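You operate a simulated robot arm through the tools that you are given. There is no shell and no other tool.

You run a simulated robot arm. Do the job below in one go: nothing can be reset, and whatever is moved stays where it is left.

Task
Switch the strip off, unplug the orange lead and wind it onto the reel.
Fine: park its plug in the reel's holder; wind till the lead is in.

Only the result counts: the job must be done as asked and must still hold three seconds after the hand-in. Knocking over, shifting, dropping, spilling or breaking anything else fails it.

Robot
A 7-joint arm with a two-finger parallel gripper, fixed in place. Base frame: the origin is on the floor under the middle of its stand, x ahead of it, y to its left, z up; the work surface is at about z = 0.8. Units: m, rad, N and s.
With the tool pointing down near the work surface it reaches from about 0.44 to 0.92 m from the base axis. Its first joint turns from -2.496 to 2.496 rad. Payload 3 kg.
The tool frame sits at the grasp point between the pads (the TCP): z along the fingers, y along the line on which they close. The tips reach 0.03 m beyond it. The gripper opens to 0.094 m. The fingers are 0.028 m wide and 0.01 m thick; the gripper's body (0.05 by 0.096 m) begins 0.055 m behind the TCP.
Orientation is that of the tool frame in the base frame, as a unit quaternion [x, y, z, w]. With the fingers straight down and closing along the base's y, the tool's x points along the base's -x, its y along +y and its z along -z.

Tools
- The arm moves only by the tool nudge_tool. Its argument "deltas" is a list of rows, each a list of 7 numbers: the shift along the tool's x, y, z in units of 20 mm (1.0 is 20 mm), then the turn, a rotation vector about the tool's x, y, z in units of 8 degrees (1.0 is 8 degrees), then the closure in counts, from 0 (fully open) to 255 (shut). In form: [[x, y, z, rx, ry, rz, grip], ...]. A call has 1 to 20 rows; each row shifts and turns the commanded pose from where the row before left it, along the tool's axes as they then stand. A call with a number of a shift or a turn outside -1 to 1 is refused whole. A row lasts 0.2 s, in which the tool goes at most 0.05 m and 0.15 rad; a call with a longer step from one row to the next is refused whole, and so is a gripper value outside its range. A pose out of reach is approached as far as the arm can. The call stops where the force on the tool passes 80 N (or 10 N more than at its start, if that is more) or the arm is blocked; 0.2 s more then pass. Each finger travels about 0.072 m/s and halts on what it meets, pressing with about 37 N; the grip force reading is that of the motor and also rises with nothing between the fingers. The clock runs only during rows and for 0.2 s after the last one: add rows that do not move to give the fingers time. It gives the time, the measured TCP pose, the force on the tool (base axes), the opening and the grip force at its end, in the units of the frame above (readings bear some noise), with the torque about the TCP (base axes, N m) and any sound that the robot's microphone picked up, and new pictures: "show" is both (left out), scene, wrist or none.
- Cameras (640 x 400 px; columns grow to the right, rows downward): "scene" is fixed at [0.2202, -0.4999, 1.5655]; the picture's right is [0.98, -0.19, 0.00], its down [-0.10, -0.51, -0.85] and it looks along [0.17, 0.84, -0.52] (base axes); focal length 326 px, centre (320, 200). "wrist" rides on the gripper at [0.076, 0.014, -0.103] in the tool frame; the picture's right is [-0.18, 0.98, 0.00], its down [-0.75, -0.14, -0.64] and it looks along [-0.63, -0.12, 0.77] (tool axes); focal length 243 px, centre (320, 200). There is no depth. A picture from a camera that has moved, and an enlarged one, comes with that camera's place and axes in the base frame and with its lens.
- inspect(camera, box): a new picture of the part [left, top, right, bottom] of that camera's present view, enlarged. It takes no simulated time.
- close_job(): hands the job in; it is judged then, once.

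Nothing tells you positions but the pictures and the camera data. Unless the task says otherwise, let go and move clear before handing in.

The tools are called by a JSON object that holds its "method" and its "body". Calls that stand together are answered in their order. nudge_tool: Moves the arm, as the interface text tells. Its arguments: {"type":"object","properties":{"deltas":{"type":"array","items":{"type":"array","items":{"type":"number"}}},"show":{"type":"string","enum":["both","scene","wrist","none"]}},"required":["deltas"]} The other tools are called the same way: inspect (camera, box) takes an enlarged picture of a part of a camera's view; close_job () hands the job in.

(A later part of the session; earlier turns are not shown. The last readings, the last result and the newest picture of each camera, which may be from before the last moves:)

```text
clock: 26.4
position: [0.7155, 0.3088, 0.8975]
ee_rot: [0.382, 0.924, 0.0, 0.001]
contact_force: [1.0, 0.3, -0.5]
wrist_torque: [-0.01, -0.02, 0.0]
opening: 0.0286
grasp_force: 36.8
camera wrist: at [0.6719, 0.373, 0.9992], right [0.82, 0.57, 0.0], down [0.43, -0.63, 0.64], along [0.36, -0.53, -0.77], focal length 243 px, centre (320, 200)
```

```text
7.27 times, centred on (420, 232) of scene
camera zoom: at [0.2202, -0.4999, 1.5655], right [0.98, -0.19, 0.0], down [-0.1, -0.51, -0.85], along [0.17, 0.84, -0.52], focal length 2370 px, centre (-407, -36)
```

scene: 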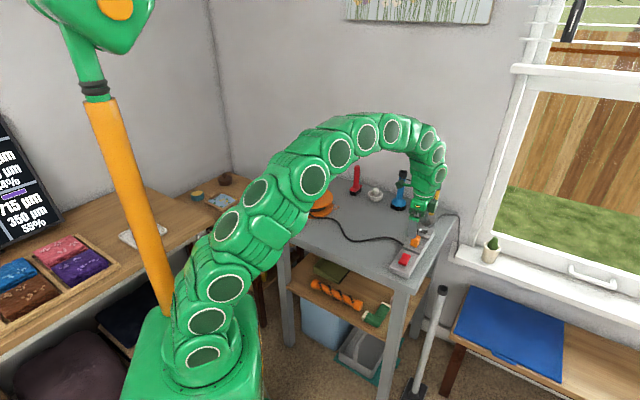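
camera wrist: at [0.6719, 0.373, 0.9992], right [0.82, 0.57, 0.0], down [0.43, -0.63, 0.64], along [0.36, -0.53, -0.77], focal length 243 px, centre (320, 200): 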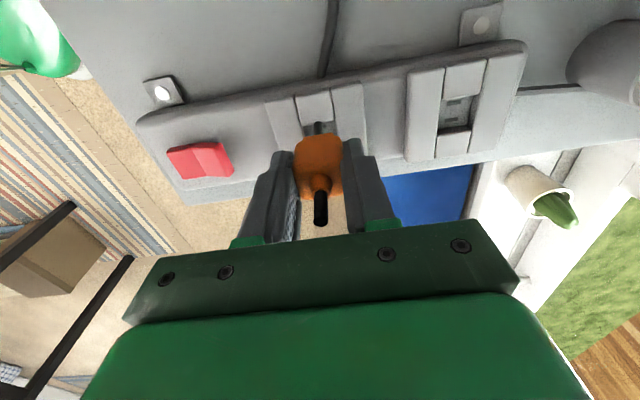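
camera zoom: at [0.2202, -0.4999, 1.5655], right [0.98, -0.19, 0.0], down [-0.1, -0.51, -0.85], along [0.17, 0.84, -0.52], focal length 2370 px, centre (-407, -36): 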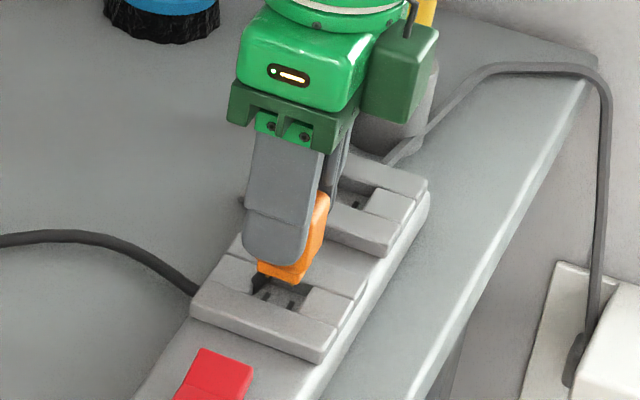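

The plug is out of the outlet. I'll lift to about z = 1.0 and check the lead.

{"method": "nudge_tool", "body": {"deltas": [[0, 0, -0.7, 0, 0, 0, 255], [0, 0, -0.9, 0, 0, 0, 255], [0, 0, -0.9, 0, 0, 0, 255], [0, 0, -0.9, 0, 0, 0, 255], [0, 0, -0.9, 0, 0, 0, 255], [0, 0, -0.9, 0, 0, 0, 255], [0, 0, 0, 0, 0, 0, 255]], "show": "both"}}

{"method": "inspect", "body": {"camera": "scene", "box": [370, 180, 470, 260]}}

{"method": "inspect", "body": {"camera": "wrist", "box": [240, 110, 400, 230]}}

```text
clock: 28.0
position: [0.7152, 0.3078, 1.0011]
ee_rot: [0.383, 0.924, -0.001, 0.0]
contact_force: [-0.1, 0.6, -0.1]
wrist_torque: [0.0, 0.04, 0.04]
opening: 0.0289
grasp_force: 36.9
camera wrist: at [0.6711, 0.372, 1.1039], right [0.82, 0.57, 0.0], down [0.43, -0.63, 0.64], along [0.36, -0.53, -0.77], focal length 243 px, centre (320, 200)
```

scene: 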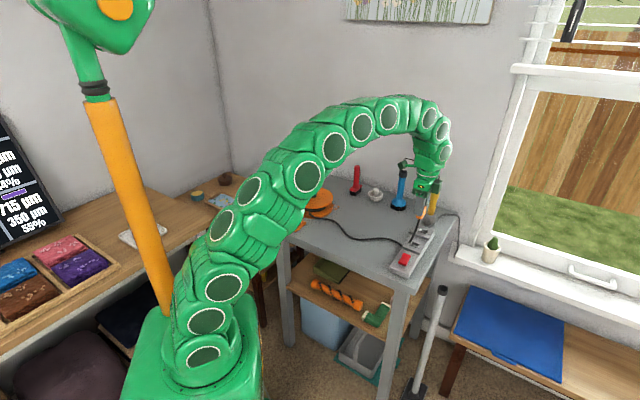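
wrist: 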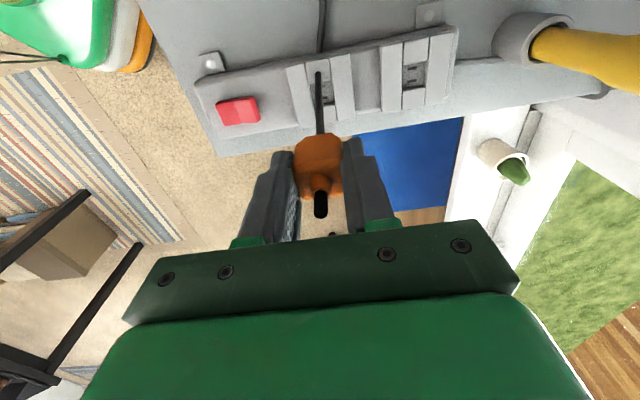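

```text
5.00 times, centred on (420, 220) of scene
camera zoom: at [0.2202, -0.4999, 1.5655], right [0.98, -0.19, 0.0], down [-0.1, -0.51, -0.85], along [0.17, 0.84, -0.52], focal length 1629 px, centre (-180, 100)
```

zoom: 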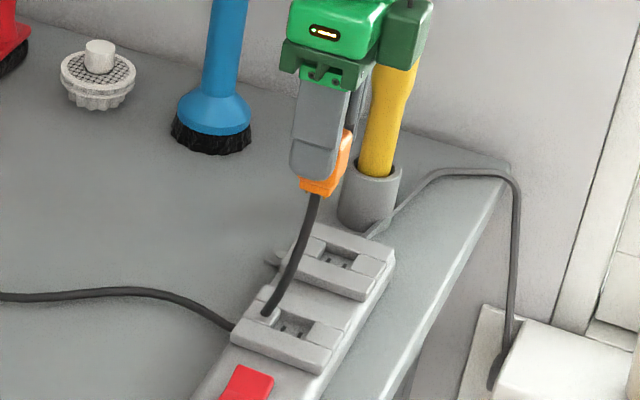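

```text
3.33 times, centred on (320, 170) of wrist
camera zoom: at [0.6711, 0.372, 1.1039], right [0.82, 0.57, 0.0], down [0.43, -0.63, 0.64], along [0.36, -0.53, -0.77], focal length 809 px, centre (320, 300)
```

zoom: 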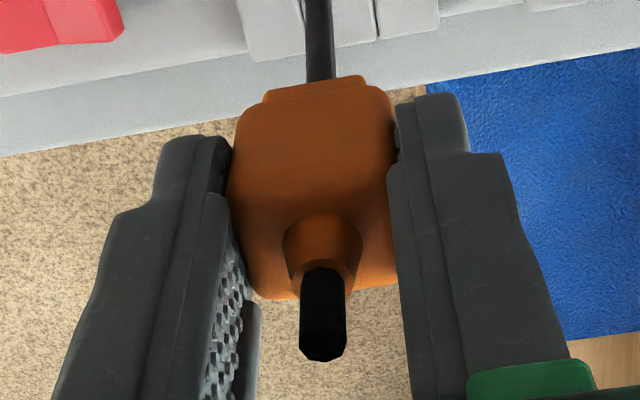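

The lead hangs from the plug, as expected. Now I'll carry the plug toward the holder at a moderate speed.

{"method": "nudge_tool", "body": {"deltas": [[0.5, -0.114, 0, 0, 0, 0, 255], [0.8, -0.182, 0, 0, 0, 0, 255], [0.8, -0.182, 0, 0, 0, 0, 255], [0.8, -0.182, 0, 0, 0, 0, 255], [0.8, -0.182, 0, 0, 0, 0, 255], [0.8, -0.182, 0, 0, 0, 0, 255], [0.8, -0.182, 0, 0, 0, 0, 255], [0.8, -0.182, 0, 0, 0, 0, 255], [0.8, -0.182, 0, 0, 0, 0, 255], [0.8, -0.182, 0, 0, 0, 0, 255], [0.8, -0.182, 0, 0, 0, 0, 255], [0.8, -0.182, 0, 0, 0, 0, 255], [0.8, -0.182, 0, 0, 0, 0, 255], [0.8, -0.182, 0, 0, 0, 0, 255], [0.8, -0.182, 0, 0, 0, 0, 255], [0.8, -0.182, 0, 0, 0, 0, 255], [0.8, -0.182, 0, 0, 0, 0, 255], [0.8, -0.182, 0, 0, 0, 0, 255]], "show": "both"}}

```text
clock: 31.8
position: [0.4709, 0.4648, 1.0013]
ee_rot: [0.383, 0.924, 0.0, 0.0]
contact_force: [-0.5, 0.6, 0.0]
wrist_torque: [0.01, 0.02, -0.02]
opening: 0.0287
grasp_force: 37.1
camera wrist: at [0.4278, 0.5283, 1.1019], right [0.83, 0.56, 0.0], down [0.43, -0.63, 0.64], along [0.36, -0.53, -0.77], focal length 243 px, centre (320, 200)
```

scene: 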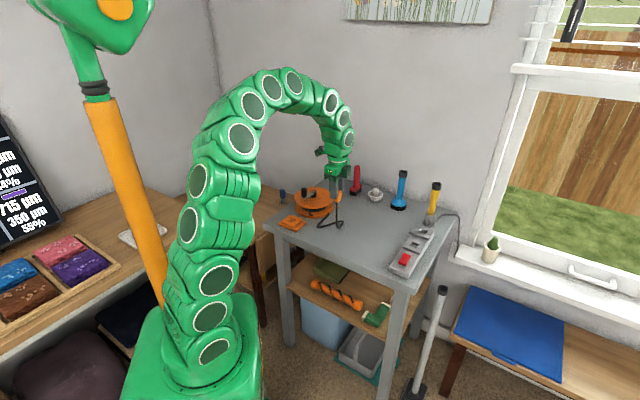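
wrist: 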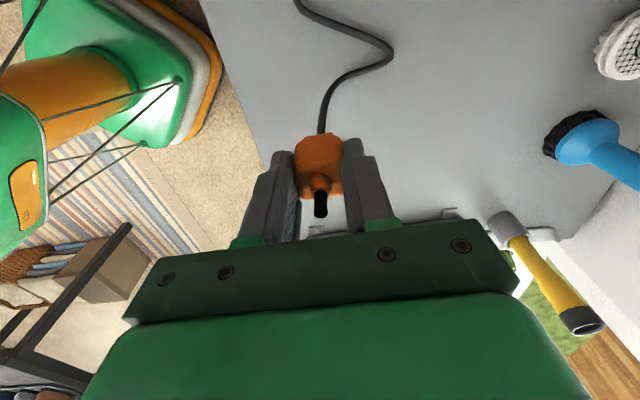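

The lead trails nicely. I'll continue to just above the holder.

{"method": "nudge_tool", "body": {"deltas": [[0.8, -0.19, 0, 0, 0, 0, 255], [0.8, -0.19, 0, 0, 0, 0, 255], [0.8, -0.19, 0, 0, 0, 0, 255], [0.8, -0.19, 0, 0, 0, 0, 255], [0.8, -0.19, 0, 0, 0, 0, 255], [0.8, -0.19, 0, 0, 0, 0, 255], [0.8, -0.19, 0, 0, 0, 0, 255], [0.8, -0.19, 0, 0, 0, 0, 255], [0.8, -0.19, 0, 0, 0, 0, 255], [0.8, -0.19, 0, 0, 0, 0, 255], [0.75, -0.19, 0, 0, 0, 0, 255], [0, 0, 0, 0, 0, 0, 255], [0, 0, 0, 0, 0, 0, 255]], "show": "both"}}

{"method": "inspect", "body": {"camera": "wrist", "box": [250, 40, 410, 200]}}

{"method": "inspect", "body": {"camera": "scene", "box": [265, 160, 345, 240]}}

```text
clock: 34.6
position: [0.3195, 0.5588, 1.0009]
ee_rot: [0.383, 0.924, 0.0, 0.0]
contact_force: [0.2, 0.1, -0.9]
wrist_torque: [0.04, 0.01, -0.01]
opening: 0.0287
grasp_force: 37.0
camera wrist: at [0.2755, 0.6217, 1.1033], right [0.82, 0.57, 0.0], down [0.43, -0.63, 0.64], along [0.36, -0.53, -0.77], focal length 243 px, centre (320, 200)
```

scene: 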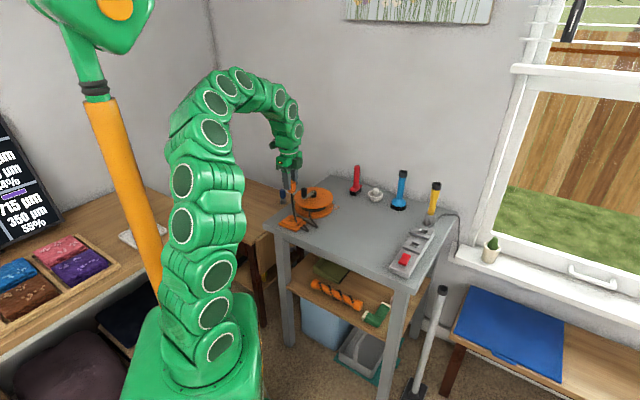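
wrist: 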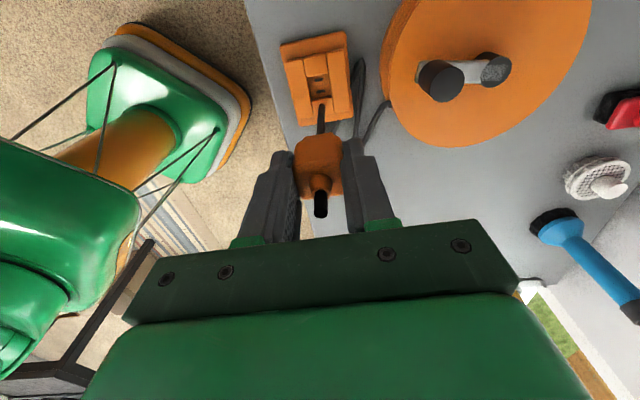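

```text
2.50 times, centred on (330, 120) of wrist
camera zoom: at [0.2755, 0.6217, 1.1033], right [0.82, 0.57, 0.0], down [0.43, -0.63, 0.64], along [0.36, -0.53, -0.77], focal length 606 px, centre (295, 400)
```

zoom: 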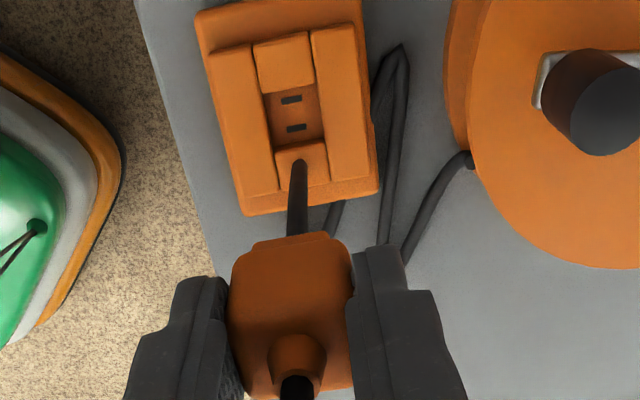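

```text
5.00 times, centred on (305, 200) of scene
camera zoom: at [0.2202, -0.4999, 1.5655], right [0.98, -0.19, 0.0], down [-0.1, -0.51, -0.85], along [0.17, 0.84, -0.52], focal length 1629 px, centre (395, 200)
```

zoom: 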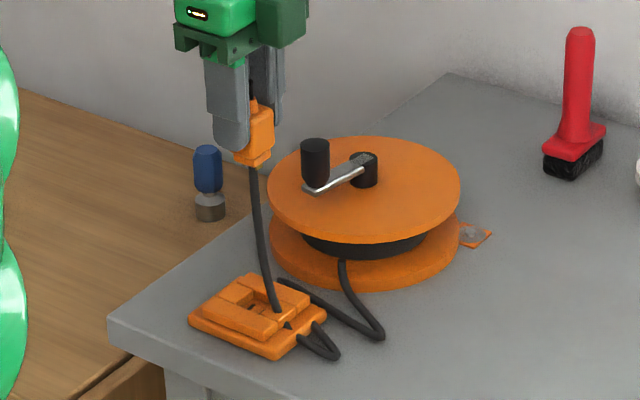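

I'm above the holder with the plug. I'll take a few pose readings to average out the noise before lining up.

{"method": "nudge_tool", "body": {"deltas": [[0, 0, 0, 0, 0, 0, 255]], "show": "none"}}

{"method": "nudge_tool", "body": {"deltas": [[0, 0, 0, 0, 0, 0, 255]], "show": "none"}}

{"method": "nudge_tool", "body": {"deltas": [[0, 0, 0, 0, 0, 0, 255]], "show": "none"}}

{"method": "inspect", "body": {"camera": "wrist", "box": [280, 25, 370, 105]}}

{"method": "inspect", "body": {"camera": "wrist", "box": [270, 90, 380, 190]}}

```text
clock: 35.0
position: [0.3196, 0.5577, 1.0009]
ee_rot: [0.383, 0.924, 0.0, 0.0]
contact_force: [-0.3, 0.3, 0.1]
wrist_torque: [0.01, -0.01, 0.0]
opening: 0.0287
grasp_force: 37.3
```

```text
clock: 35.4
position: [0.3195, 0.5581, 1.0019]
ee_rot: [0.383, 0.924, 0.0, 0.0]
contact_force: [0.4, -0.4, 0.2]
wrist_torque: [0.02, -0.01, -0.03]
opening: 0.0291
grasp_force: 37.6
```

```text
clock: 35.8
position: [0.3191, 0.5575, 1.0005]
ee_rot: [0.383, 0.924, -0.001, 0.0]
contact_force: [0.4, -0.6, -0.7]
wrist_torque: [-0.01, -0.02, -0.02]
opening: 0.0291
grasp_force: 36.8
```

```text
5.00 times, centred on (325, 65) of wrist
camera zoom: at [0.2756, 0.6216, 1.1033], right [0.82, 0.57, 0.0], down [0.43, -0.63, 0.64], along [0.36, -0.53, -0.77], focal length 1213 px, centre (295, 875)
```

zoom: 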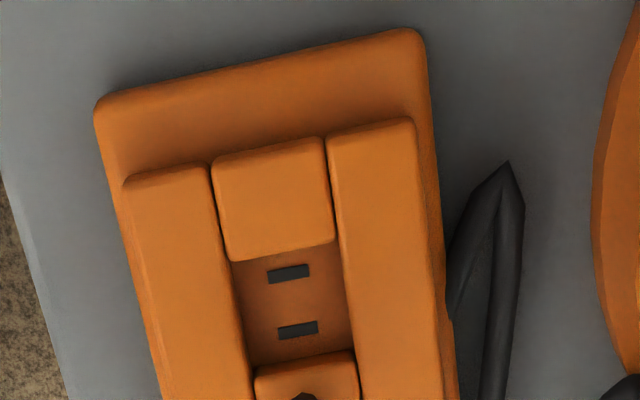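

```text
4.00 times, centred on (325, 140) of wrist
camera zoom: at [0.2756, 0.6216, 1.1033], right [0.82, 0.57, 0.0], down [0.43, -0.63, 0.64], along [0.36, -0.53, -0.77], focal length 970 px, centre (300, 440)
```

zoom: 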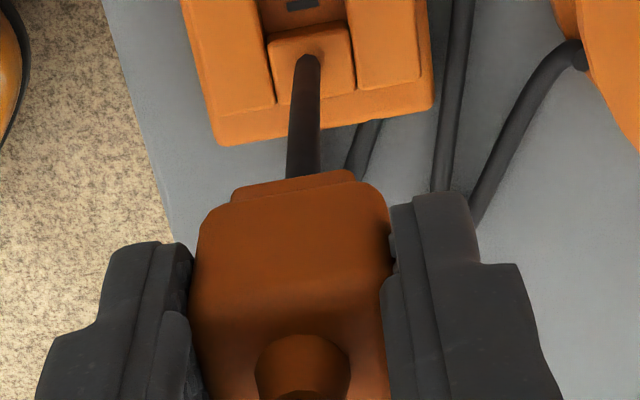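

The plug's lower part is about 20 mm wide and the pocket about 23.5 mm. I'll make a small correction (x +2 mm, y −1.2 mm), go down to about z = 0.90, and compare the wrist view with the view I had over the strip outlet.

{"method": "nudge_tool", "body": {"deltas": [[0.1, -0.06, 0, 0, 0, 0, 255], [0, 0, 0.8, 0, 0, 0, 255], [0, 0, 0.8, 0, 0, 0, 255], [0, 0, 0.8, 0, 0, 0, 255], [0, 0, 0.8, 0, 0, 0, 255], [0, 0, 0.8, 0, 0, 0, 255], [0, 0, 0.8, 0, 0, 0, 255], [0, 0, 0.25, 0, 0, 0, 255], [0, 0, 0, 0, 0, 0, 255]], "show": "both"}}

{"method": "inspect", "body": {"camera": "wrist", "box": [240, 60, 400, 200]}}

{"method": "inspect", "body": {"camera": "scene", "box": [270, 185, 326, 235]}}

```text
clock: 37.8
position: [0.3148, 0.5592, 0.9009]
ee_rot: [0.383, 0.924, 0.0, 0.0]
contact_force: [-0.8, -0.1, -0.6]
wrist_torque: [-0.03, 0.0, 0.02]
opening: 0.0287
grasp_force: 36.9
camera wrist: at [0.2708, 0.6225, 1.0031], right [0.82, 0.57, 0.0], down [0.43, -0.63, 0.64], along [0.36, -0.53, -0.77], focal length 243 px, centre (320, 200)
```

scene: 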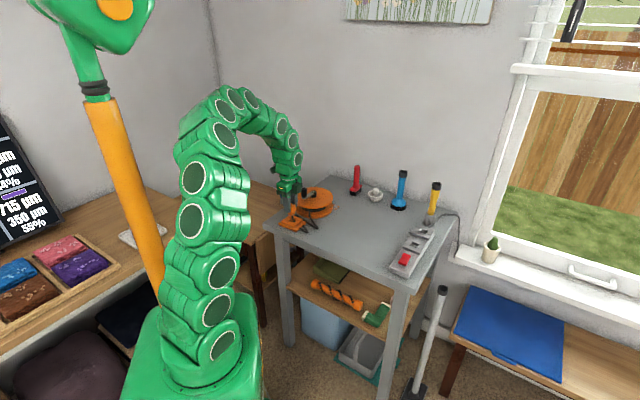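
wrist: 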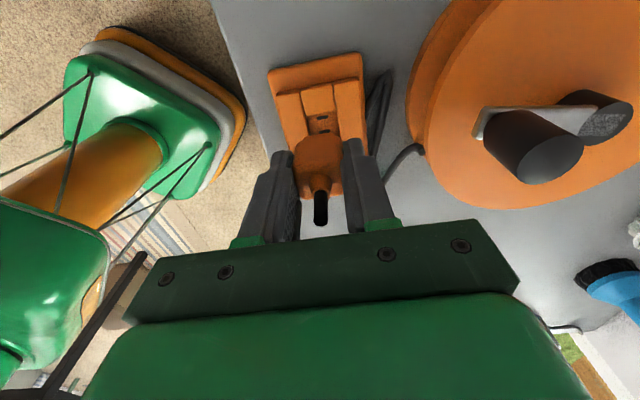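

```text
2.86 times, centred on (320, 130) of wrist
camera zoom: at [0.2708, 0.6225, 1.0031], right [0.82, 0.57, 0.0], down [0.43, -0.63, 0.64], along [0.36, -0.53, -0.77], focal length 693 px, centre (320, 400)
```

zoom: 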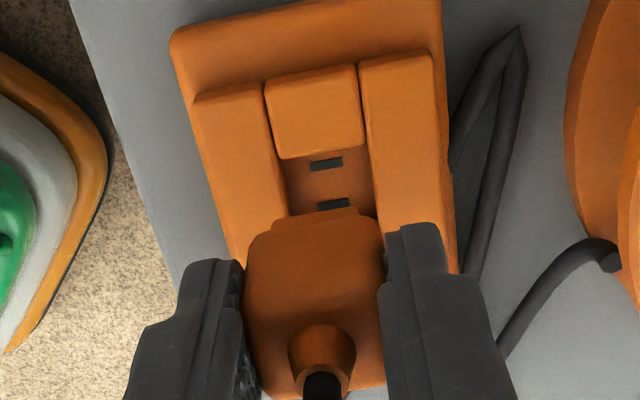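

```text
8.00 times, centred on (298, 210) of scene
camera zoom: at [0.2202, -0.4999, 1.5655], right [0.98, -0.19, 0.0], down [-0.1, -0.51, -0.85], along [0.17, 0.84, -0.52], focal length 2607 px, centre (496, 120)
```

zoom: 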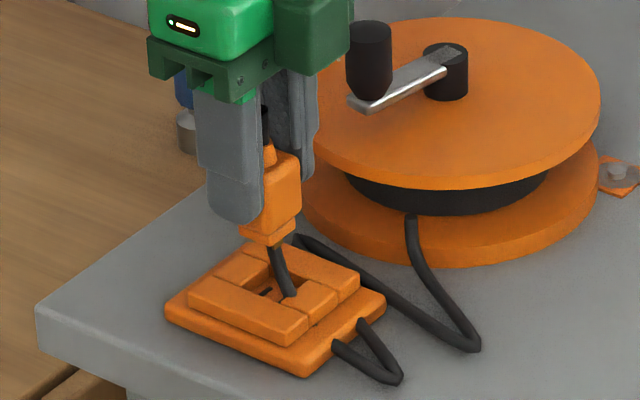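

The view is good. I'll take more readings and tighter zooms to pin down the plug-to-pocket offset.

{"method": "inspect", "body": {"camera": "scene", "box": [280, 200, 316, 230]}}

{"method": "inspect", "body": {"camera": "wrist", "box": [280, 80, 360, 150]}}

{"method": "nudge_tool", "body": {"deltas": [[0, 0, 0, 0, 0, 0, 255]], "show": "none"}}

{"method": "nudge_tool", "body": {"deltas": [[0, 0, 0, 0, 0, 0, 255]], "show": "none"}}

```text
13.33 times, centred on (298, 215) of scene
camera zoom: at [0.2202, -0.4999, 1.5655], right [0.98, -0.19, 0.0], down [-0.1, -0.51, -0.85], along [0.17, 0.84, -0.52], focal length 4345 px, centre (613, 0)
```

zoom: 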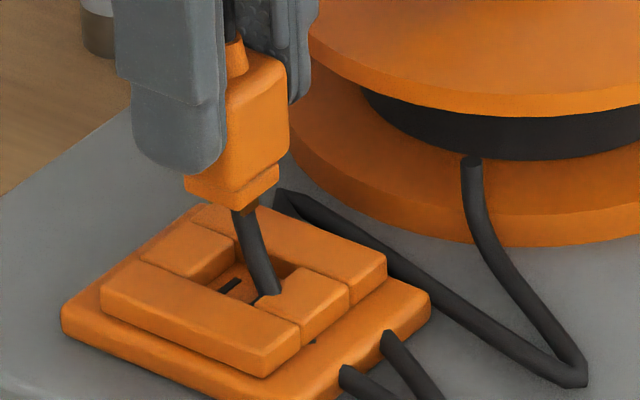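

```text
5.71 times, centred on (320, 115) of wrist
camera zoom: at [0.2708, 0.6225, 1.0031], right [0.82, 0.57, 0.0], down [0.43, -0.63, 0.64], along [0.36, -0.53, -0.77], focal length 1386 px, centre (320, 686)
```

zoom: 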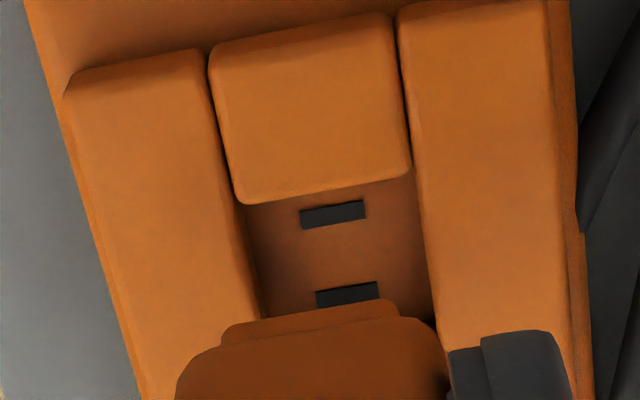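

```text
clock: 38.2
position: [0.3141, 0.5584, 0.9007]
ee_rot: [0.383, 0.924, 0.0, 0.0]
contact_force: [-0.2, -0.1, 0.1]
wrist_torque: [-0.02, -0.03, -0.02]
opening: 0.0286
grasp_force: 37.0
```

```text
clock: 38.6
position: [0.3143, 0.5585, 0.9]
ee_rot: [0.383, 0.924, 0.0, 0.0]
contact_force: [-0.1, -0.3, -0.3]
wrist_torque: [-0.01, 0.0, -0.04]
opening: 0.0288
grasp_force: 36.7
```

The plug sits about +1.8 mm in x and −1.8 mm in y (tool axes) relative to the pocket. I'll correct this and go down another 12 mm to re-check.

{"method": "nudge_tool", "body": {"deltas": [[-0.09, 0.09, 0, 0, 0, 0, 255], [0, 0, 0.3, 0, 0, 0, 255], [0, 0, 0.3, 0, 0, 0, 255], [0, 0, 0, 0, 0, 0, 255]], "show": "none"}}

{"method": "nudge_tool", "body": {"deltas": [[0, 0, 0, 0, 0, 0, 255]], "show": "none"}}

{"method": "inspect", "body": {"camera": "scene", "box": [280, 200, 316, 230]}}

{"method": "inspect", "body": {"camera": "wrist", "box": [270, 75, 366, 155]}}

```text
clock: 39.6
position: [0.3174, 0.5586, 0.8904]
ee_rot: [0.382, 0.924, 0.0, 0.0]
contact_force: [0.7, -0.4, -1.0]
wrist_torque: [-0.01, -0.01, 0.02]
opening: 0.0288
grasp_force: 36.7
```

```text
clock: 40.0
position: [0.3171, 0.5589, 0.8896]
ee_rot: [0.382, 0.924, 0.0, 0.001]
contact_force: [-0.6, 0.3, 0.1]
wrist_torque: [0.04, 0.01, 0.04]
opening: 0.0288
grasp_force: 37.0
```

```text
13.33 times, centred on (298, 215) of scene
camera zoom: at [0.2202, -0.4999, 1.5655], right [0.98, -0.19, 0.0], down [-0.1, -0.51, -0.85], along [0.17, 0.84, -0.52], focal length 4345 px, centre (613, 0)
```

zoom: 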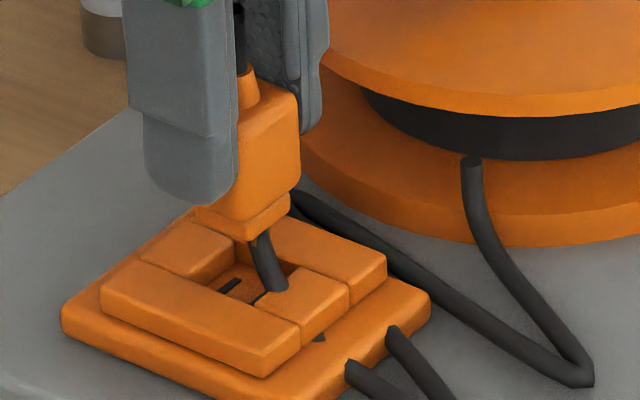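

```text
5.00 times, centred on (318, 115) of wrist
camera zoom: at [0.2737, 0.6228, 0.9919], right [0.82, 0.57, 0.0], down [0.43, -0.63, 0.64], along [0.36, -0.53, -0.77], focal length 1213 px, centre (330, 625)
```

zoom: 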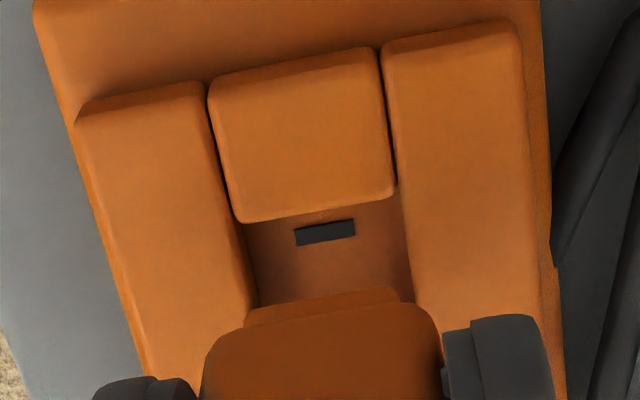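

The plug now lines up with the pocket within about 0.5 mm in both views. I'll lower it slowly, watching the force.

{"method": "nudge_tool", "body": {"deltas": [[0, 0, 0.15, 0, 0, 0, 255], [0, 0, 0.15, 0, 0, 0, 255], [0, 0, 0.15, 0, 0, 0, 255], [0, 0, 0.15, 0, 0, 0, 255], [0, 0, 0, 0, 0, 0, 255]], "show": "none"}}

{"method": "inspect", "body": {"camera": "scene", "box": [280, 200, 316, 230]}}

{"method": "inspect", "body": {"camera": "wrist", "box": [270, 75, 366, 155]}}

```text
clock: 41.2
position: [0.3179, 0.5591, 0.8775]
ee_rot: [0.383, 0.924, 0.0, 0.0]
contact_force: [0.1, -0.6, -0.4]
wrist_torque: [-0.01, 0.05, 0.03]
opening: 0.0289
grasp_force: 37.1
```

```text
13.33 times, centred on (298, 215) of scene
camera zoom: at [0.2202, -0.4999, 1.5655], right [0.98, -0.19, 0.0], down [-0.1, -0.51, -0.85], along [0.17, 0.84, -0.52], focal length 4345 px, centre (613, 0)
```

zoom: 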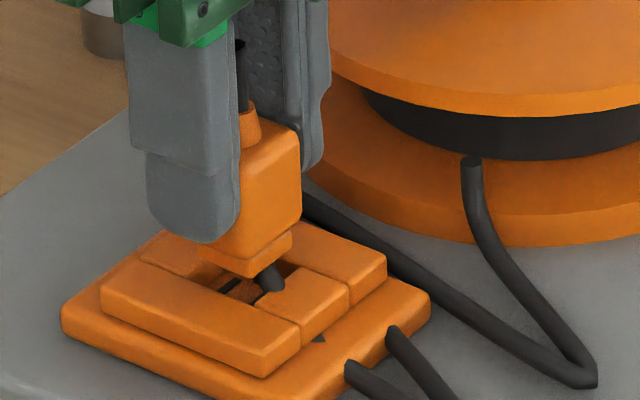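

```text
5.00 times, centred on (318, 115) of wrist
camera zoom: at [0.2736, 0.6221, 0.9791], right [0.82, 0.57, 0.0], down [0.43, -0.63, 0.64], along [0.36, -0.53, -0.77], focal length 1213 px, centre (330, 625)
```

zoom: 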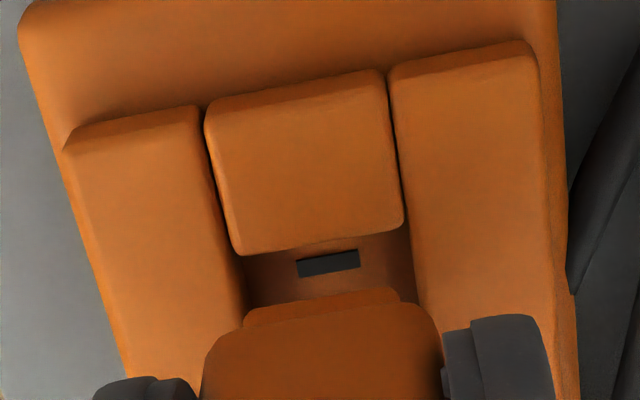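

Still aligned, with about 11 mm to go before the block tops. Continuing down slowly.

{"method": "nudge_tool", "body": {"deltas": [[0, 0, 0.12, 0, 0, 0, 255], [0, 0, 0.12, 0, 0, 0, 255], [0, 0, 0.12, 0, 0, 0, 255], [0, 0, 0.12, 0, 0, 0, 255], [0, 0, 0, 0, 0, 0, 255]], "show": "none"}}

{"method": "inspect", "body": {"camera": "scene", "box": [280, 200, 316, 230]}}

{"method": "inspect", "body": {"camera": "wrist", "box": [270, 75, 366, 155]}}

```text
clock: 42.4
position: [0.3172, 0.5589, 0.8671]
ee_rot: [0.383, 0.924, 0.0, 0.0]
contact_force: [-2.2, 2.1, -1.0]
wrist_torque: [0.1, 0.07, 0.0]
opening: 0.0287
grasp_force: 37.0
```

```text
13.33 times, centred on (298, 215) of scene
camera zoom: at [0.2202, -0.4999, 1.5655], right [0.98, -0.19, 0.0], down [-0.1, -0.51, -0.85], along [0.17, 0.84, -0.52], focal length 4345 px, centre (613, 0)
```

zoom: 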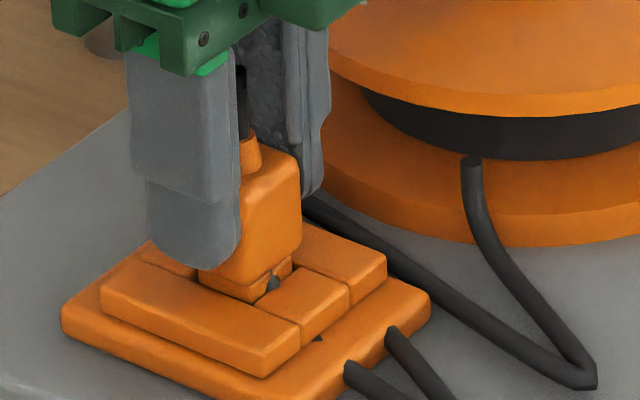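

```text
5.00 times, centred on (318, 115) of wrist
camera zoom: at [0.2733, 0.6225, 0.9695], right [0.82, 0.57, 0.0], down [0.43, -0.63, 0.64], along [0.36, -0.53, -0.77], focal length 1213 px, centre (330, 625)
```

zoom: 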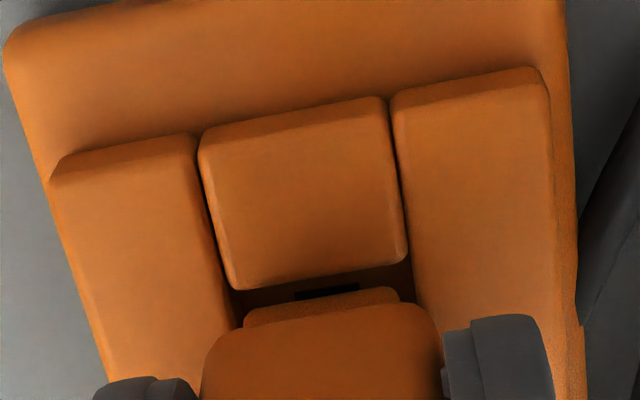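

A slight sideways contact (about 3 N toward tool +x) shows the plug is entering. I'll ease +0.5 mm in x and keep lowering.

{"method": "nudge_tool", "body": {"deltas": [[0.03, 0, 0, 0, 0, 0, 255], [0, 0, 0.1, 0, 0, 0, 255], [0, 0, 0.1, 0, 0, 0, 255], [0, 0, 0, 0, 0, 0, 255]], "show": "none"}}

{"method": "inspect", "body": {"camera": "scene", "box": [280, 200, 316, 230]}}

```text
clock: 43.4
position: [0.3168, 0.5593, 0.8644]
ee_rot: [0.382, 0.924, 0.001, 0.0]
contact_force: [-1.4, 11.6, 9.0]
wrist_torque: [0.44, 0.08, 0.0]
opening: 0.0285
grasp_force: 37.0
```

```text
13.33 times, centred on (298, 215) of scene
camera zoom: at [0.2202, -0.4999, 1.5655], right [0.98, -0.19, 0.0], down [-0.1, -0.51, -0.85], along [0.17, 0.84, -0.52], focal length 4345 px, centre (613, 0)
```

zoom: 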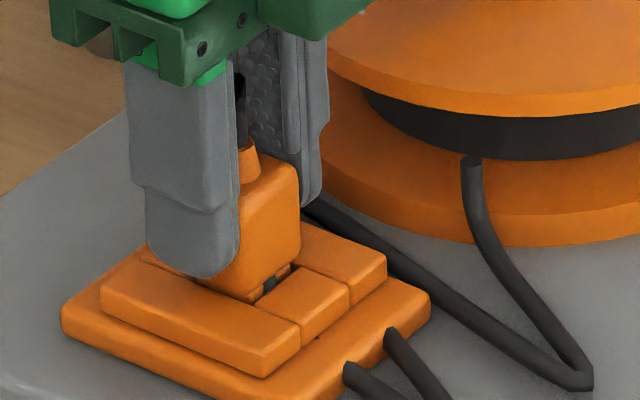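

The contact pushes the plug toward tool +x and +y, so I'll shift about 0.6 mm that way and see the response.

{"method": "nudge_tool", "body": {"deltas": [[0.03, 0.03, 0, 0, 0, 0, 255], [0, 0, 0, 0, 0, 0, 255]], "show": "none"}}

```text
clock: 44.0
position: [0.3178, 0.5601, 0.8623]
ee_rot: [0.383, 0.924, -0.002, 0.0]
contact_force: [-7.9, 5.0, 9.7]
wrist_torque: [0.14, 0.24, -0.02]
opening: 0.0289
grasp_force: 36.9
```

The y direction is now relieved, but about 9 N still pushes toward tool +x. I'll shift 1 mm more along x.

{"method": "nudge_tool", "body": {"deltas": [[0.05, -0.01, 0, 0, 0, 0, 255], [0, 0, 0, 0, 0, 0, 255]], "show": "none"}}

```text
clock: 44.6
position: [0.3161, 0.56, 0.8634]
ee_rot: [0.383, 0.924, -0.001, 0.0]
contact_force: [-0.3, -5.6, 2.5]
wrist_torque: [-0.2, -0.01, -0.02]
opening: 0.0287
grasp_force: 37.1
```

Slight overshoot. I'll back off a touch and resume lowering.

{"method": "nudge_tool", "body": {"deltas": [[-0.015, -0.02, 0, 0, 0, 0, 255], [0, 0, 0.1, 0, 0, 0, 255], [0, 0, 0, 0, 0, 0, 255]], "show": "none"}}

{"method": "inspect", "body": {"camera": "scene", "box": [280, 200, 316, 230]}}

{"method": "inspect", "body": {"camera": "wrist", "box": [270, 75, 366, 155]}}

```text
clock: 45.4
position: [0.3161, 0.561, 0.8608]
ee_rot: [0.382, 0.924, 0.0, 0.001]
contact_force: [-5.9, -10.9, 36.2]
wrist_torque: [-0.4, 0.16, -0.02]
opening: 0.0287
grasp_force: 37.2
```

```text
13.33 times, centred on (298, 215) of scene
camera zoom: at [0.2202, -0.4999, 1.5655], right [0.98, -0.19, 0.0], down [-0.1, -0.51, -0.85], along [0.17, 0.84, -0.52], focal length 4345 px, centre (613, 0)
```

zoom: 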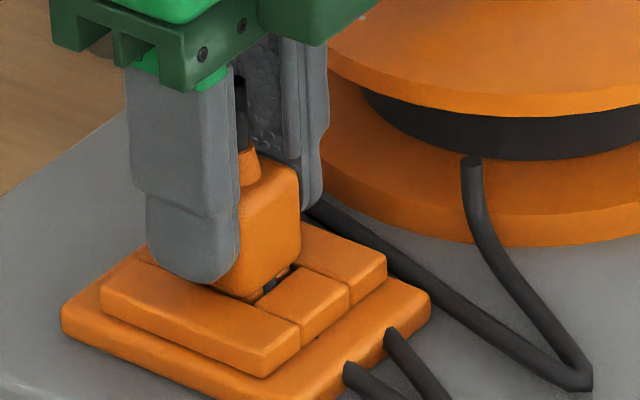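

```text
5.00 times, centred on (318, 115) of wrist
camera zoom: at [0.2729, 0.6239, 0.9636], right [0.82, 0.57, 0.0], down [0.43, -0.63, 0.64], along [0.36, -0.53, -0.77], focal length 1213 px, centre (330, 625)
```

zoom: 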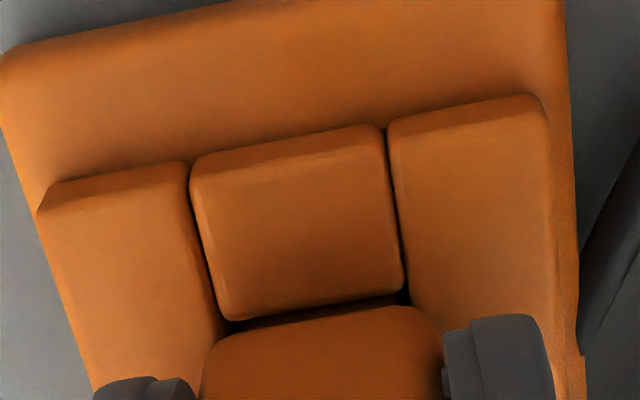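

There is 36 N upward now at z ≈ 0.861, near where I expect it to seat. I'll compare the same wrist crop as when the plug was seated in the strip.

{"method": "inspect", "body": {"camera": "wrist", "box": [240, 110, 400, 230]}}

{"method": "inspect", "body": {"camera": "scene", "box": [286, 205, 310, 225]}}

```text
3.33 times, centred on (320, 170) of wrist
camera zoom: at [0.2729, 0.6239, 0.9636], right [0.82, 0.57, 0.0], down [0.43, -0.63, 0.64], along [0.36, -0.53, -0.77], focal length 809 px, centre (320, 300)
```

zoom: 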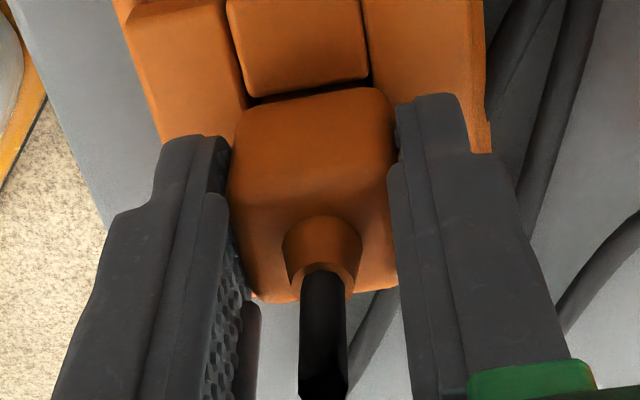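

```text
16.00 times, centred on (298, 215) of scene
camera zoom: at [0.2202, -0.4999, 1.5655], right [0.98, -0.19, 0.0], down [-0.1, -0.51, -0.85], along [0.17, 0.84, -0.52], focal length 5214 px, centre (672, -40)
```

zoom: 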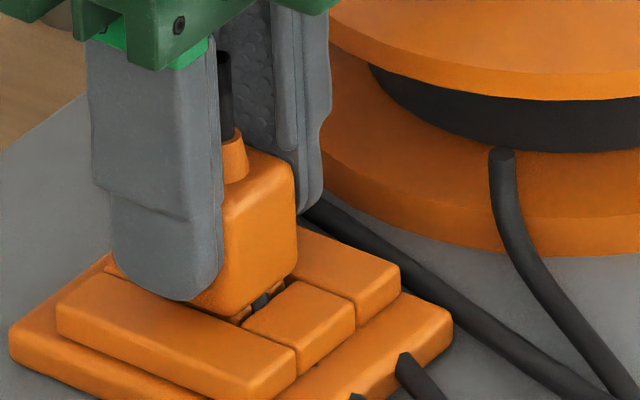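

The crop matches the seated-in-strip view almost exactly. I'll relieve the y side load a bit and press 1 mm more to confirm it's bottomed.

{"method": "nudge_tool", "body": {"deltas": [[-0.01, -0.03, 0, 0, 0, 0, 255], [0, 0, 0, 0, 0, 0, 255]], "show": "none"}}

{"method": "nudge_tool", "body": {"deltas": [[0, 0, 0.05, 0, 0, 0, 255], [0, 0, 0, 0, 0, 0, 255]], "show": "none"}}

```text
clock: 46.0
position: [0.3166, 0.561, 0.8617]
ee_rot: [0.383, 0.924, 0.001, 0.0]
contact_force: [7.3, 12.2, 19.7]
wrist_torque: [0.33, -0.23, 0.03]
opening: 0.0289
grasp_force: 37.1
```

```text
clock: 46.6
position: [0.3163, 0.5606, 0.8605]
ee_rot: [0.383, 0.924, 0.001, 0.0]
contact_force: [5.2, 5.4, 44.9]
wrist_torque: [0.11, -0.17, 0.02]
opening: 0.0286
grasp_force: 36.8
```

The force rises stiffly and the plug is held captive sideways, which is consistent with seated. One slightly firmer push to be sure, then relax.

{"method": "nudge_tool", "body": {"deltas": [[0, 0, 0.04, 0, 0, 0, 255], [0, 0, 0, 0, 0, 0, 255]], "show": "none"}}

{"method": "nudge_tool", "body": {"deltas": [[0, 0, -0.1, 0, 0, 0, 255], [0, 0, 0, 0, 0, 0, 255]], "show": "none"}}

```text
clock: 47.2
position: [0.3168, 0.5602, 0.86]
ee_rot: [0.382, 0.924, 0.002, 0.0]
contact_force: [-1.2, 12.3, 68.0]
wrist_torque: [0.19, 0.01, 0.04]
opening: 0.0287
grasp_force: 36.7
```

```text
clock: 47.8
position: [0.3168, 0.5605, 0.8609]
ee_rot: [0.383, 0.924, 0.0, 0.0]
contact_force: [-3.4, 28.6, 25.2]
wrist_torque: [0.86, 0.07, 0.05]
opening: 0.0288
grasp_force: 36.8
```

Bottomed: the force rose to 68 N with no motion. I'll relieve the side load before opening the fingers.

{"method": "nudge_tool", "body": {"deltas": [[0.025, 0.02, -0.05, 0, 0, 0, 255], [0, 0, 0, 0, 0, 0, 255]], "show": "none"}}

{"method": "nudge_tool", "body": {"deltas": [[0, 0, 0, 0, 0, 0, 255]], "show": "none"}}

```text
clock: 48.4
position: [0.317, 0.5602, 0.8615]
ee_rot: [0.383, 0.924, -0.001, 0.0]
contact_force: [4.7, 25.9, -25.0]
wrist_torque: [0.93, -0.04, 0.07]
opening: 0.0287
grasp_force: 37.1
```

```text
clock: 48.8
position: [0.3174, 0.5598, 0.8625]
ee_rot: [0.383, 0.924, 0.0, -0.001]
contact_force: [0.3, 7.2, -5.3]
wrist_torque: [0.13, 0.04, 0.0]
opening: 0.0286
grasp_force: 36.8
```

I'll press it fully home again and then open the fingers.

{"method": "nudge_tool", "body": {"deltas": [[0.01, 0.01, 0.05, 0, 0, 0, 255], [0, 0, 0.05, 0, 0, 0, 255], [0, 0, 0, 0, 0, 0, 255]], "show": "none"}}

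{"method": "nudge_tool", "body": {"deltas": [[0, 0, 0, 0, 0, 0, 190], [0, 0, 0, 0, 0, 0, 150], [0, 0, 0, 0, 0, 0, 100], [0, 0, 0, 0, 0, 0, 50], [0, 0, 0, 0, 0, 0, 0], [0, 0, 0, 0, 0, 0, 0]], "show": "both"}}

{"method": "inspect", "body": {"camera": "scene", "box": [270, 185, 326, 235]}}

```text
clock: 49.6
position: [0.3153, 0.56, 0.861]
ee_rot: [0.382, 0.924, 0.001, 0.001]
contact_force: [-5.1, -17.3, 50.1]
wrist_torque: [-0.77, 0.05, -0.05]
opening: 0.0288
grasp_force: 36.7
```

```text
clock: 51.0
position: [0.3159, 0.5597, 0.8594]
ee_rot: [0.383, 0.924, 0.0, 0.0]
contact_force: [0.4, -0.1, 0.5]
wrist_torque: [0.02, -0.01, 0.02]
opening: 0.0941
grasp_force: 0.1
camera wrist: at [0.2729, 0.6241, 0.9622], right [0.82, 0.57, 0.0], down [0.43, -0.63, 0.64], along [0.36, -0.53, -0.77], focal length 243 px, centre (320, 200)
```

scene: 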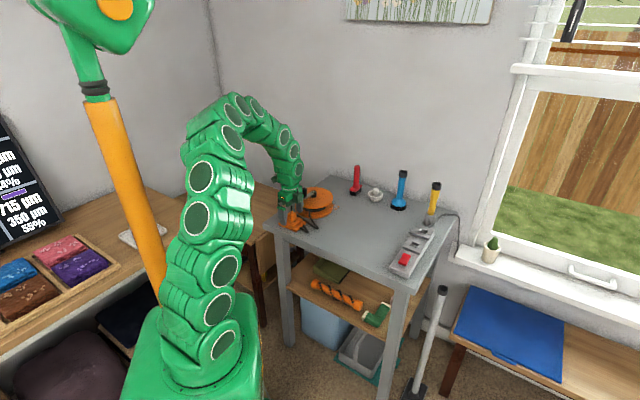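
wrist: 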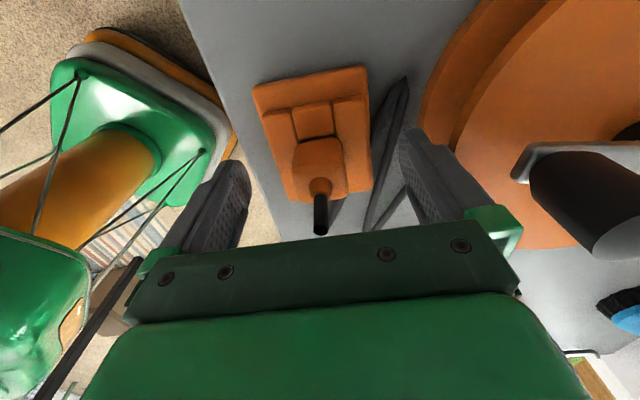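

```text
8.00 times, centred on (298, 210) of scene
camera zoom: at [0.2202, -0.4999, 1.5655], right [0.98, -0.19, 0.0], down [-0.1, -0.51, -0.85], along [0.17, 0.84, -0.52], focal length 2607 px, centre (496, 120)
```

zoom: 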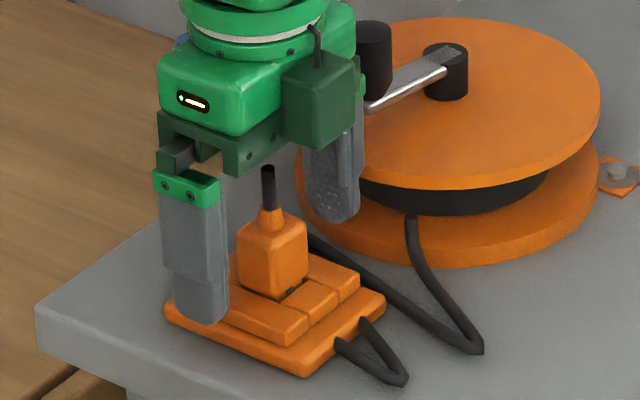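

The plug is standing in the holder and released. I'll lift straight up, then look at it and the crank.

{"method": "nudge_tool", "body": {"deltas": [[0, 0, -0.5, 0, 0, 0, 0], [0, 0, -0.8, 0, 0, 0, 0], [0, 0, -1, 0, 0, 0, 0], [0, 0, -1, 0, 0, 0, 0], [0, 0, -1, 0, 0, 0, 0], [0, 0, -1, 0, 0, 0, 0], [0, 0, -1, 0, 0, 0, 0], [0, 0, -1, 0, 0, 0, 0], [0, 0, -1, 0, 0, 0, 0], [0, 0, 0, 0, 0, 0, 0]], "show": "both"}}

{"method": "inspect", "body": {"camera": "scene", "box": [270, 185, 326, 235]}}

{"method": "inspect", "body": {"camera": "wrist", "box": [260, 10, 560, 160]}}

```text
clock: 53.2
position: [0.3154, 0.5608, 1.025]
ee_rot: [0.382, 0.924, 0.0, 0.0]
contact_force: [0.9, -0.5, 0.1]
wrist_torque: [0.0, 0.02, -0.02]
opening: 0.0941
grasp_force: 0.1
camera wrist: at [0.2726, 0.6247, 1.1275], right [0.82, 0.57, 0.0], down [0.43, -0.63, 0.64], along [0.36, -0.53, -0.77], focal length 243 px, centre (320, 200)
```

scene: 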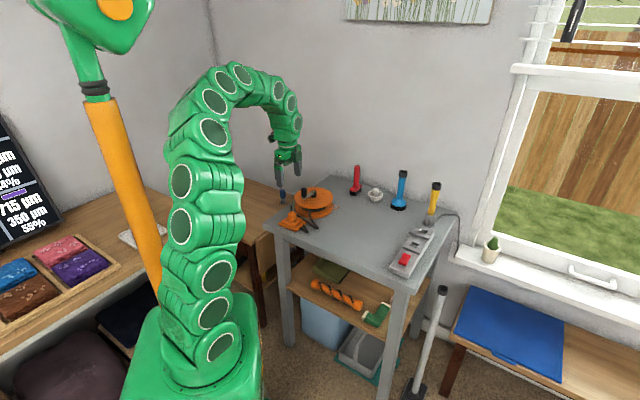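
wrist: 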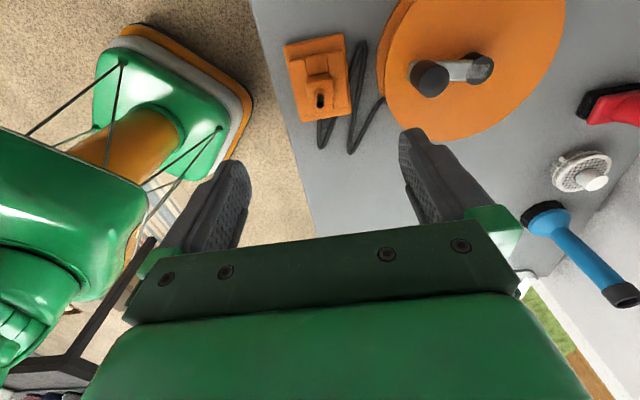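

```text
8.00 times, centred on (298, 210) of scene
camera zoom: at [0.2202, -0.4999, 1.5655], right [0.98, -0.19, 0.0], down [-0.1, -0.51, -0.85], along [0.17, 0.84, -0.52], focal length 2607 px, centre (496, 120)
```

zoom: 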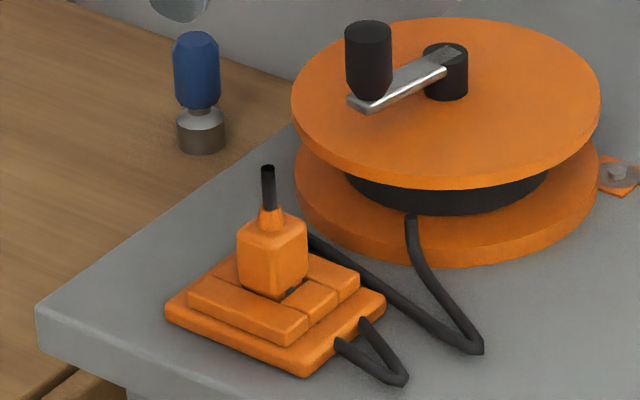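

```text
2.13 times, centred on (410, 85) of wrist
camera zoom: at [0.2726, 0.6247, 1.1275], right [0.82, 0.57, 0.0], down [0.43, -0.63, 0.64], along [0.36, -0.53, -0.77], focal length 518 px, centre (128, 445)
```

zoom: 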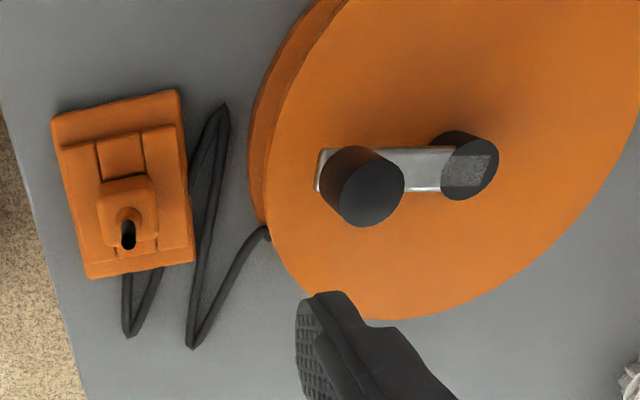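

The plug is parked. The crank axis is near (0.421, 0.6645) and the knob near (0.3755, 0.633), at a radius of 55 mm. The lead leaves the drum counter-clockwise, so winding in should be clockwise from above. I'll close the fingers and move behind the knob at about 250°, to push it around.

{"method": "nudge_tool", "body": {"deltas": [[-0.242, 0.981, 0, 0, 0, 0, 255], [-0.242, 0.981, 0, 0, 0, 0, 255], [-0.242, 0.981, 0, 0, 0, 0, 255], [-0.242, 0.981, 0, 0, 0, 0, 255], [-0.242, 0.981, 0, 0, 0, 0, 255], [0, 0, 0.75, 0, 0, 0, 255], [0, 0, 0.75, 0, 0, 0, 255], [0, 0, 0.75, 0, 0, 0, 255], [0, 0, 0.75, 0, 0, 0, 255], [0, 0, 0, 0, 0, 0, 255]], "show": "both"}}

{"method": "inspect", "body": {"camera": "wrist", "box": [200, 60, 440, 220]}}

{"method": "inspect", "body": {"camera": "scene", "box": [276, 165, 346, 225]}}

```text
clock: 55.4
position: [0.401, 0.6116, 0.9674]
ee_rot: [0.382, 0.924, -0.001, 0.0]
contact_force: [0.4, 0.2, -0.3]
wrist_torque: [0.02, 0.02, 0.0]
opening: 0.0
grasp_force: 33.1
camera wrist: at [0.3577, 0.676, 1.0689], right [0.82, 0.57, 0.0], down [0.43, -0.63, 0.64], along [0.36, -0.53, -0.77], focal length 243 px, centre (320, 200)
```

scene: 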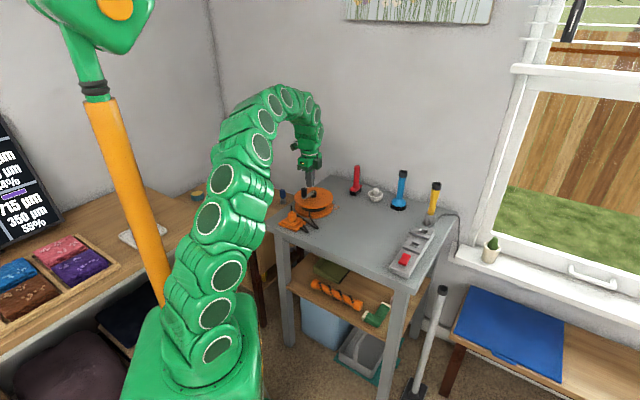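
wrist: 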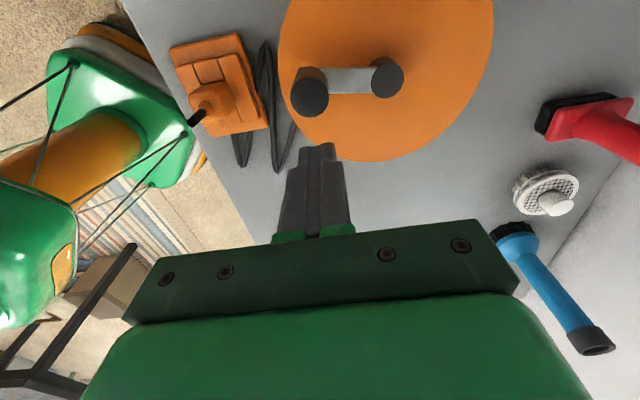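

```text
2.50 times, centred on (320, 140) of wrist
camera zoom: at [0.3577, 0.676, 1.0689], right [0.82, 0.57, 0.0], down [0.43, -0.63, 0.64], along [0.36, -0.53, -0.77], focal length 606 px, centre (320, 350)
```

zoom: 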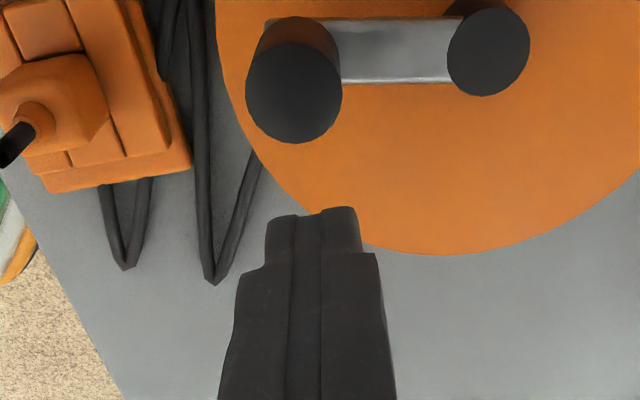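

```text
6.67 times, centred on (311, 195) of scene
camera zoom: at [0.2202, -0.4999, 1.5655], right [0.98, -0.19, 0.0], down [-0.1, -0.51, -0.85], along [0.17, 0.84, -0.52], focal length 2172 px, centre (380, 233)
```

zoom: 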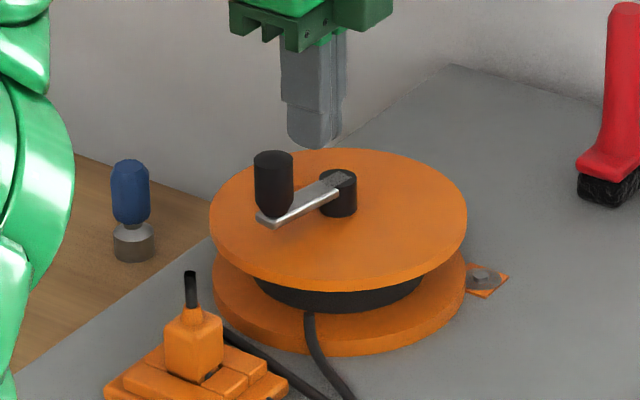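

Geometry confirmed. I'll lower the closed fingertips behind the knob to just above the crank arm.

{"method": "nudge_tool", "body": {"deltas": [[0, 0, 0.7, 0, 0, 0, 255], [0, 0, 0.7, 0, 0, 0, 255], [0, 0, 0.6, 0, 0, 0, 255], [0, 0, 0, 0, 0, 0, 255]], "show": "wrist"}}

{"method": "inspect", "body": {"camera": "scene", "box": [276, 165, 346, 225]}}

```text
clock: 56.4
position: [0.4036, 0.6136, 0.9261]
ee_rot: [0.383, 0.924, 0.0, 0.0]
contact_force: [0.5, -0.2, -0.4]
wrist_torque: [0.01, 0.0, 0.01]
opening: 0.0
grasp_force: 33.1
camera wrist: at [0.3591, 0.6763, 1.0283], right [0.82, 0.57, 0.0], down [0.43, -0.63, 0.64], along [0.36, -0.53, -0.77], focal length 243 px, centre (320, 200)
```

wrist: 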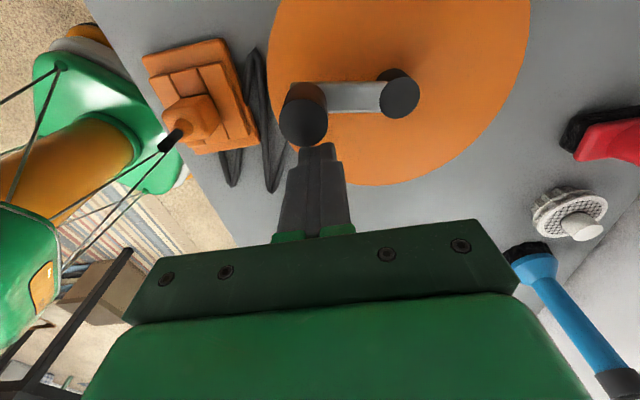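

```text
6.67 times, centred on (311, 195) of scene
camera zoom: at [0.2202, -0.4999, 1.5655], right [0.98, -0.19, 0.0], down [-0.1, -0.51, -0.85], along [0.17, 0.84, -0.52], focal length 2172 px, centre (380, 233)
```

zoom: 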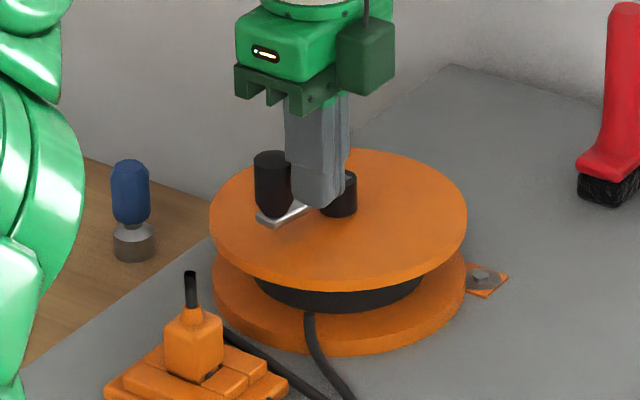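

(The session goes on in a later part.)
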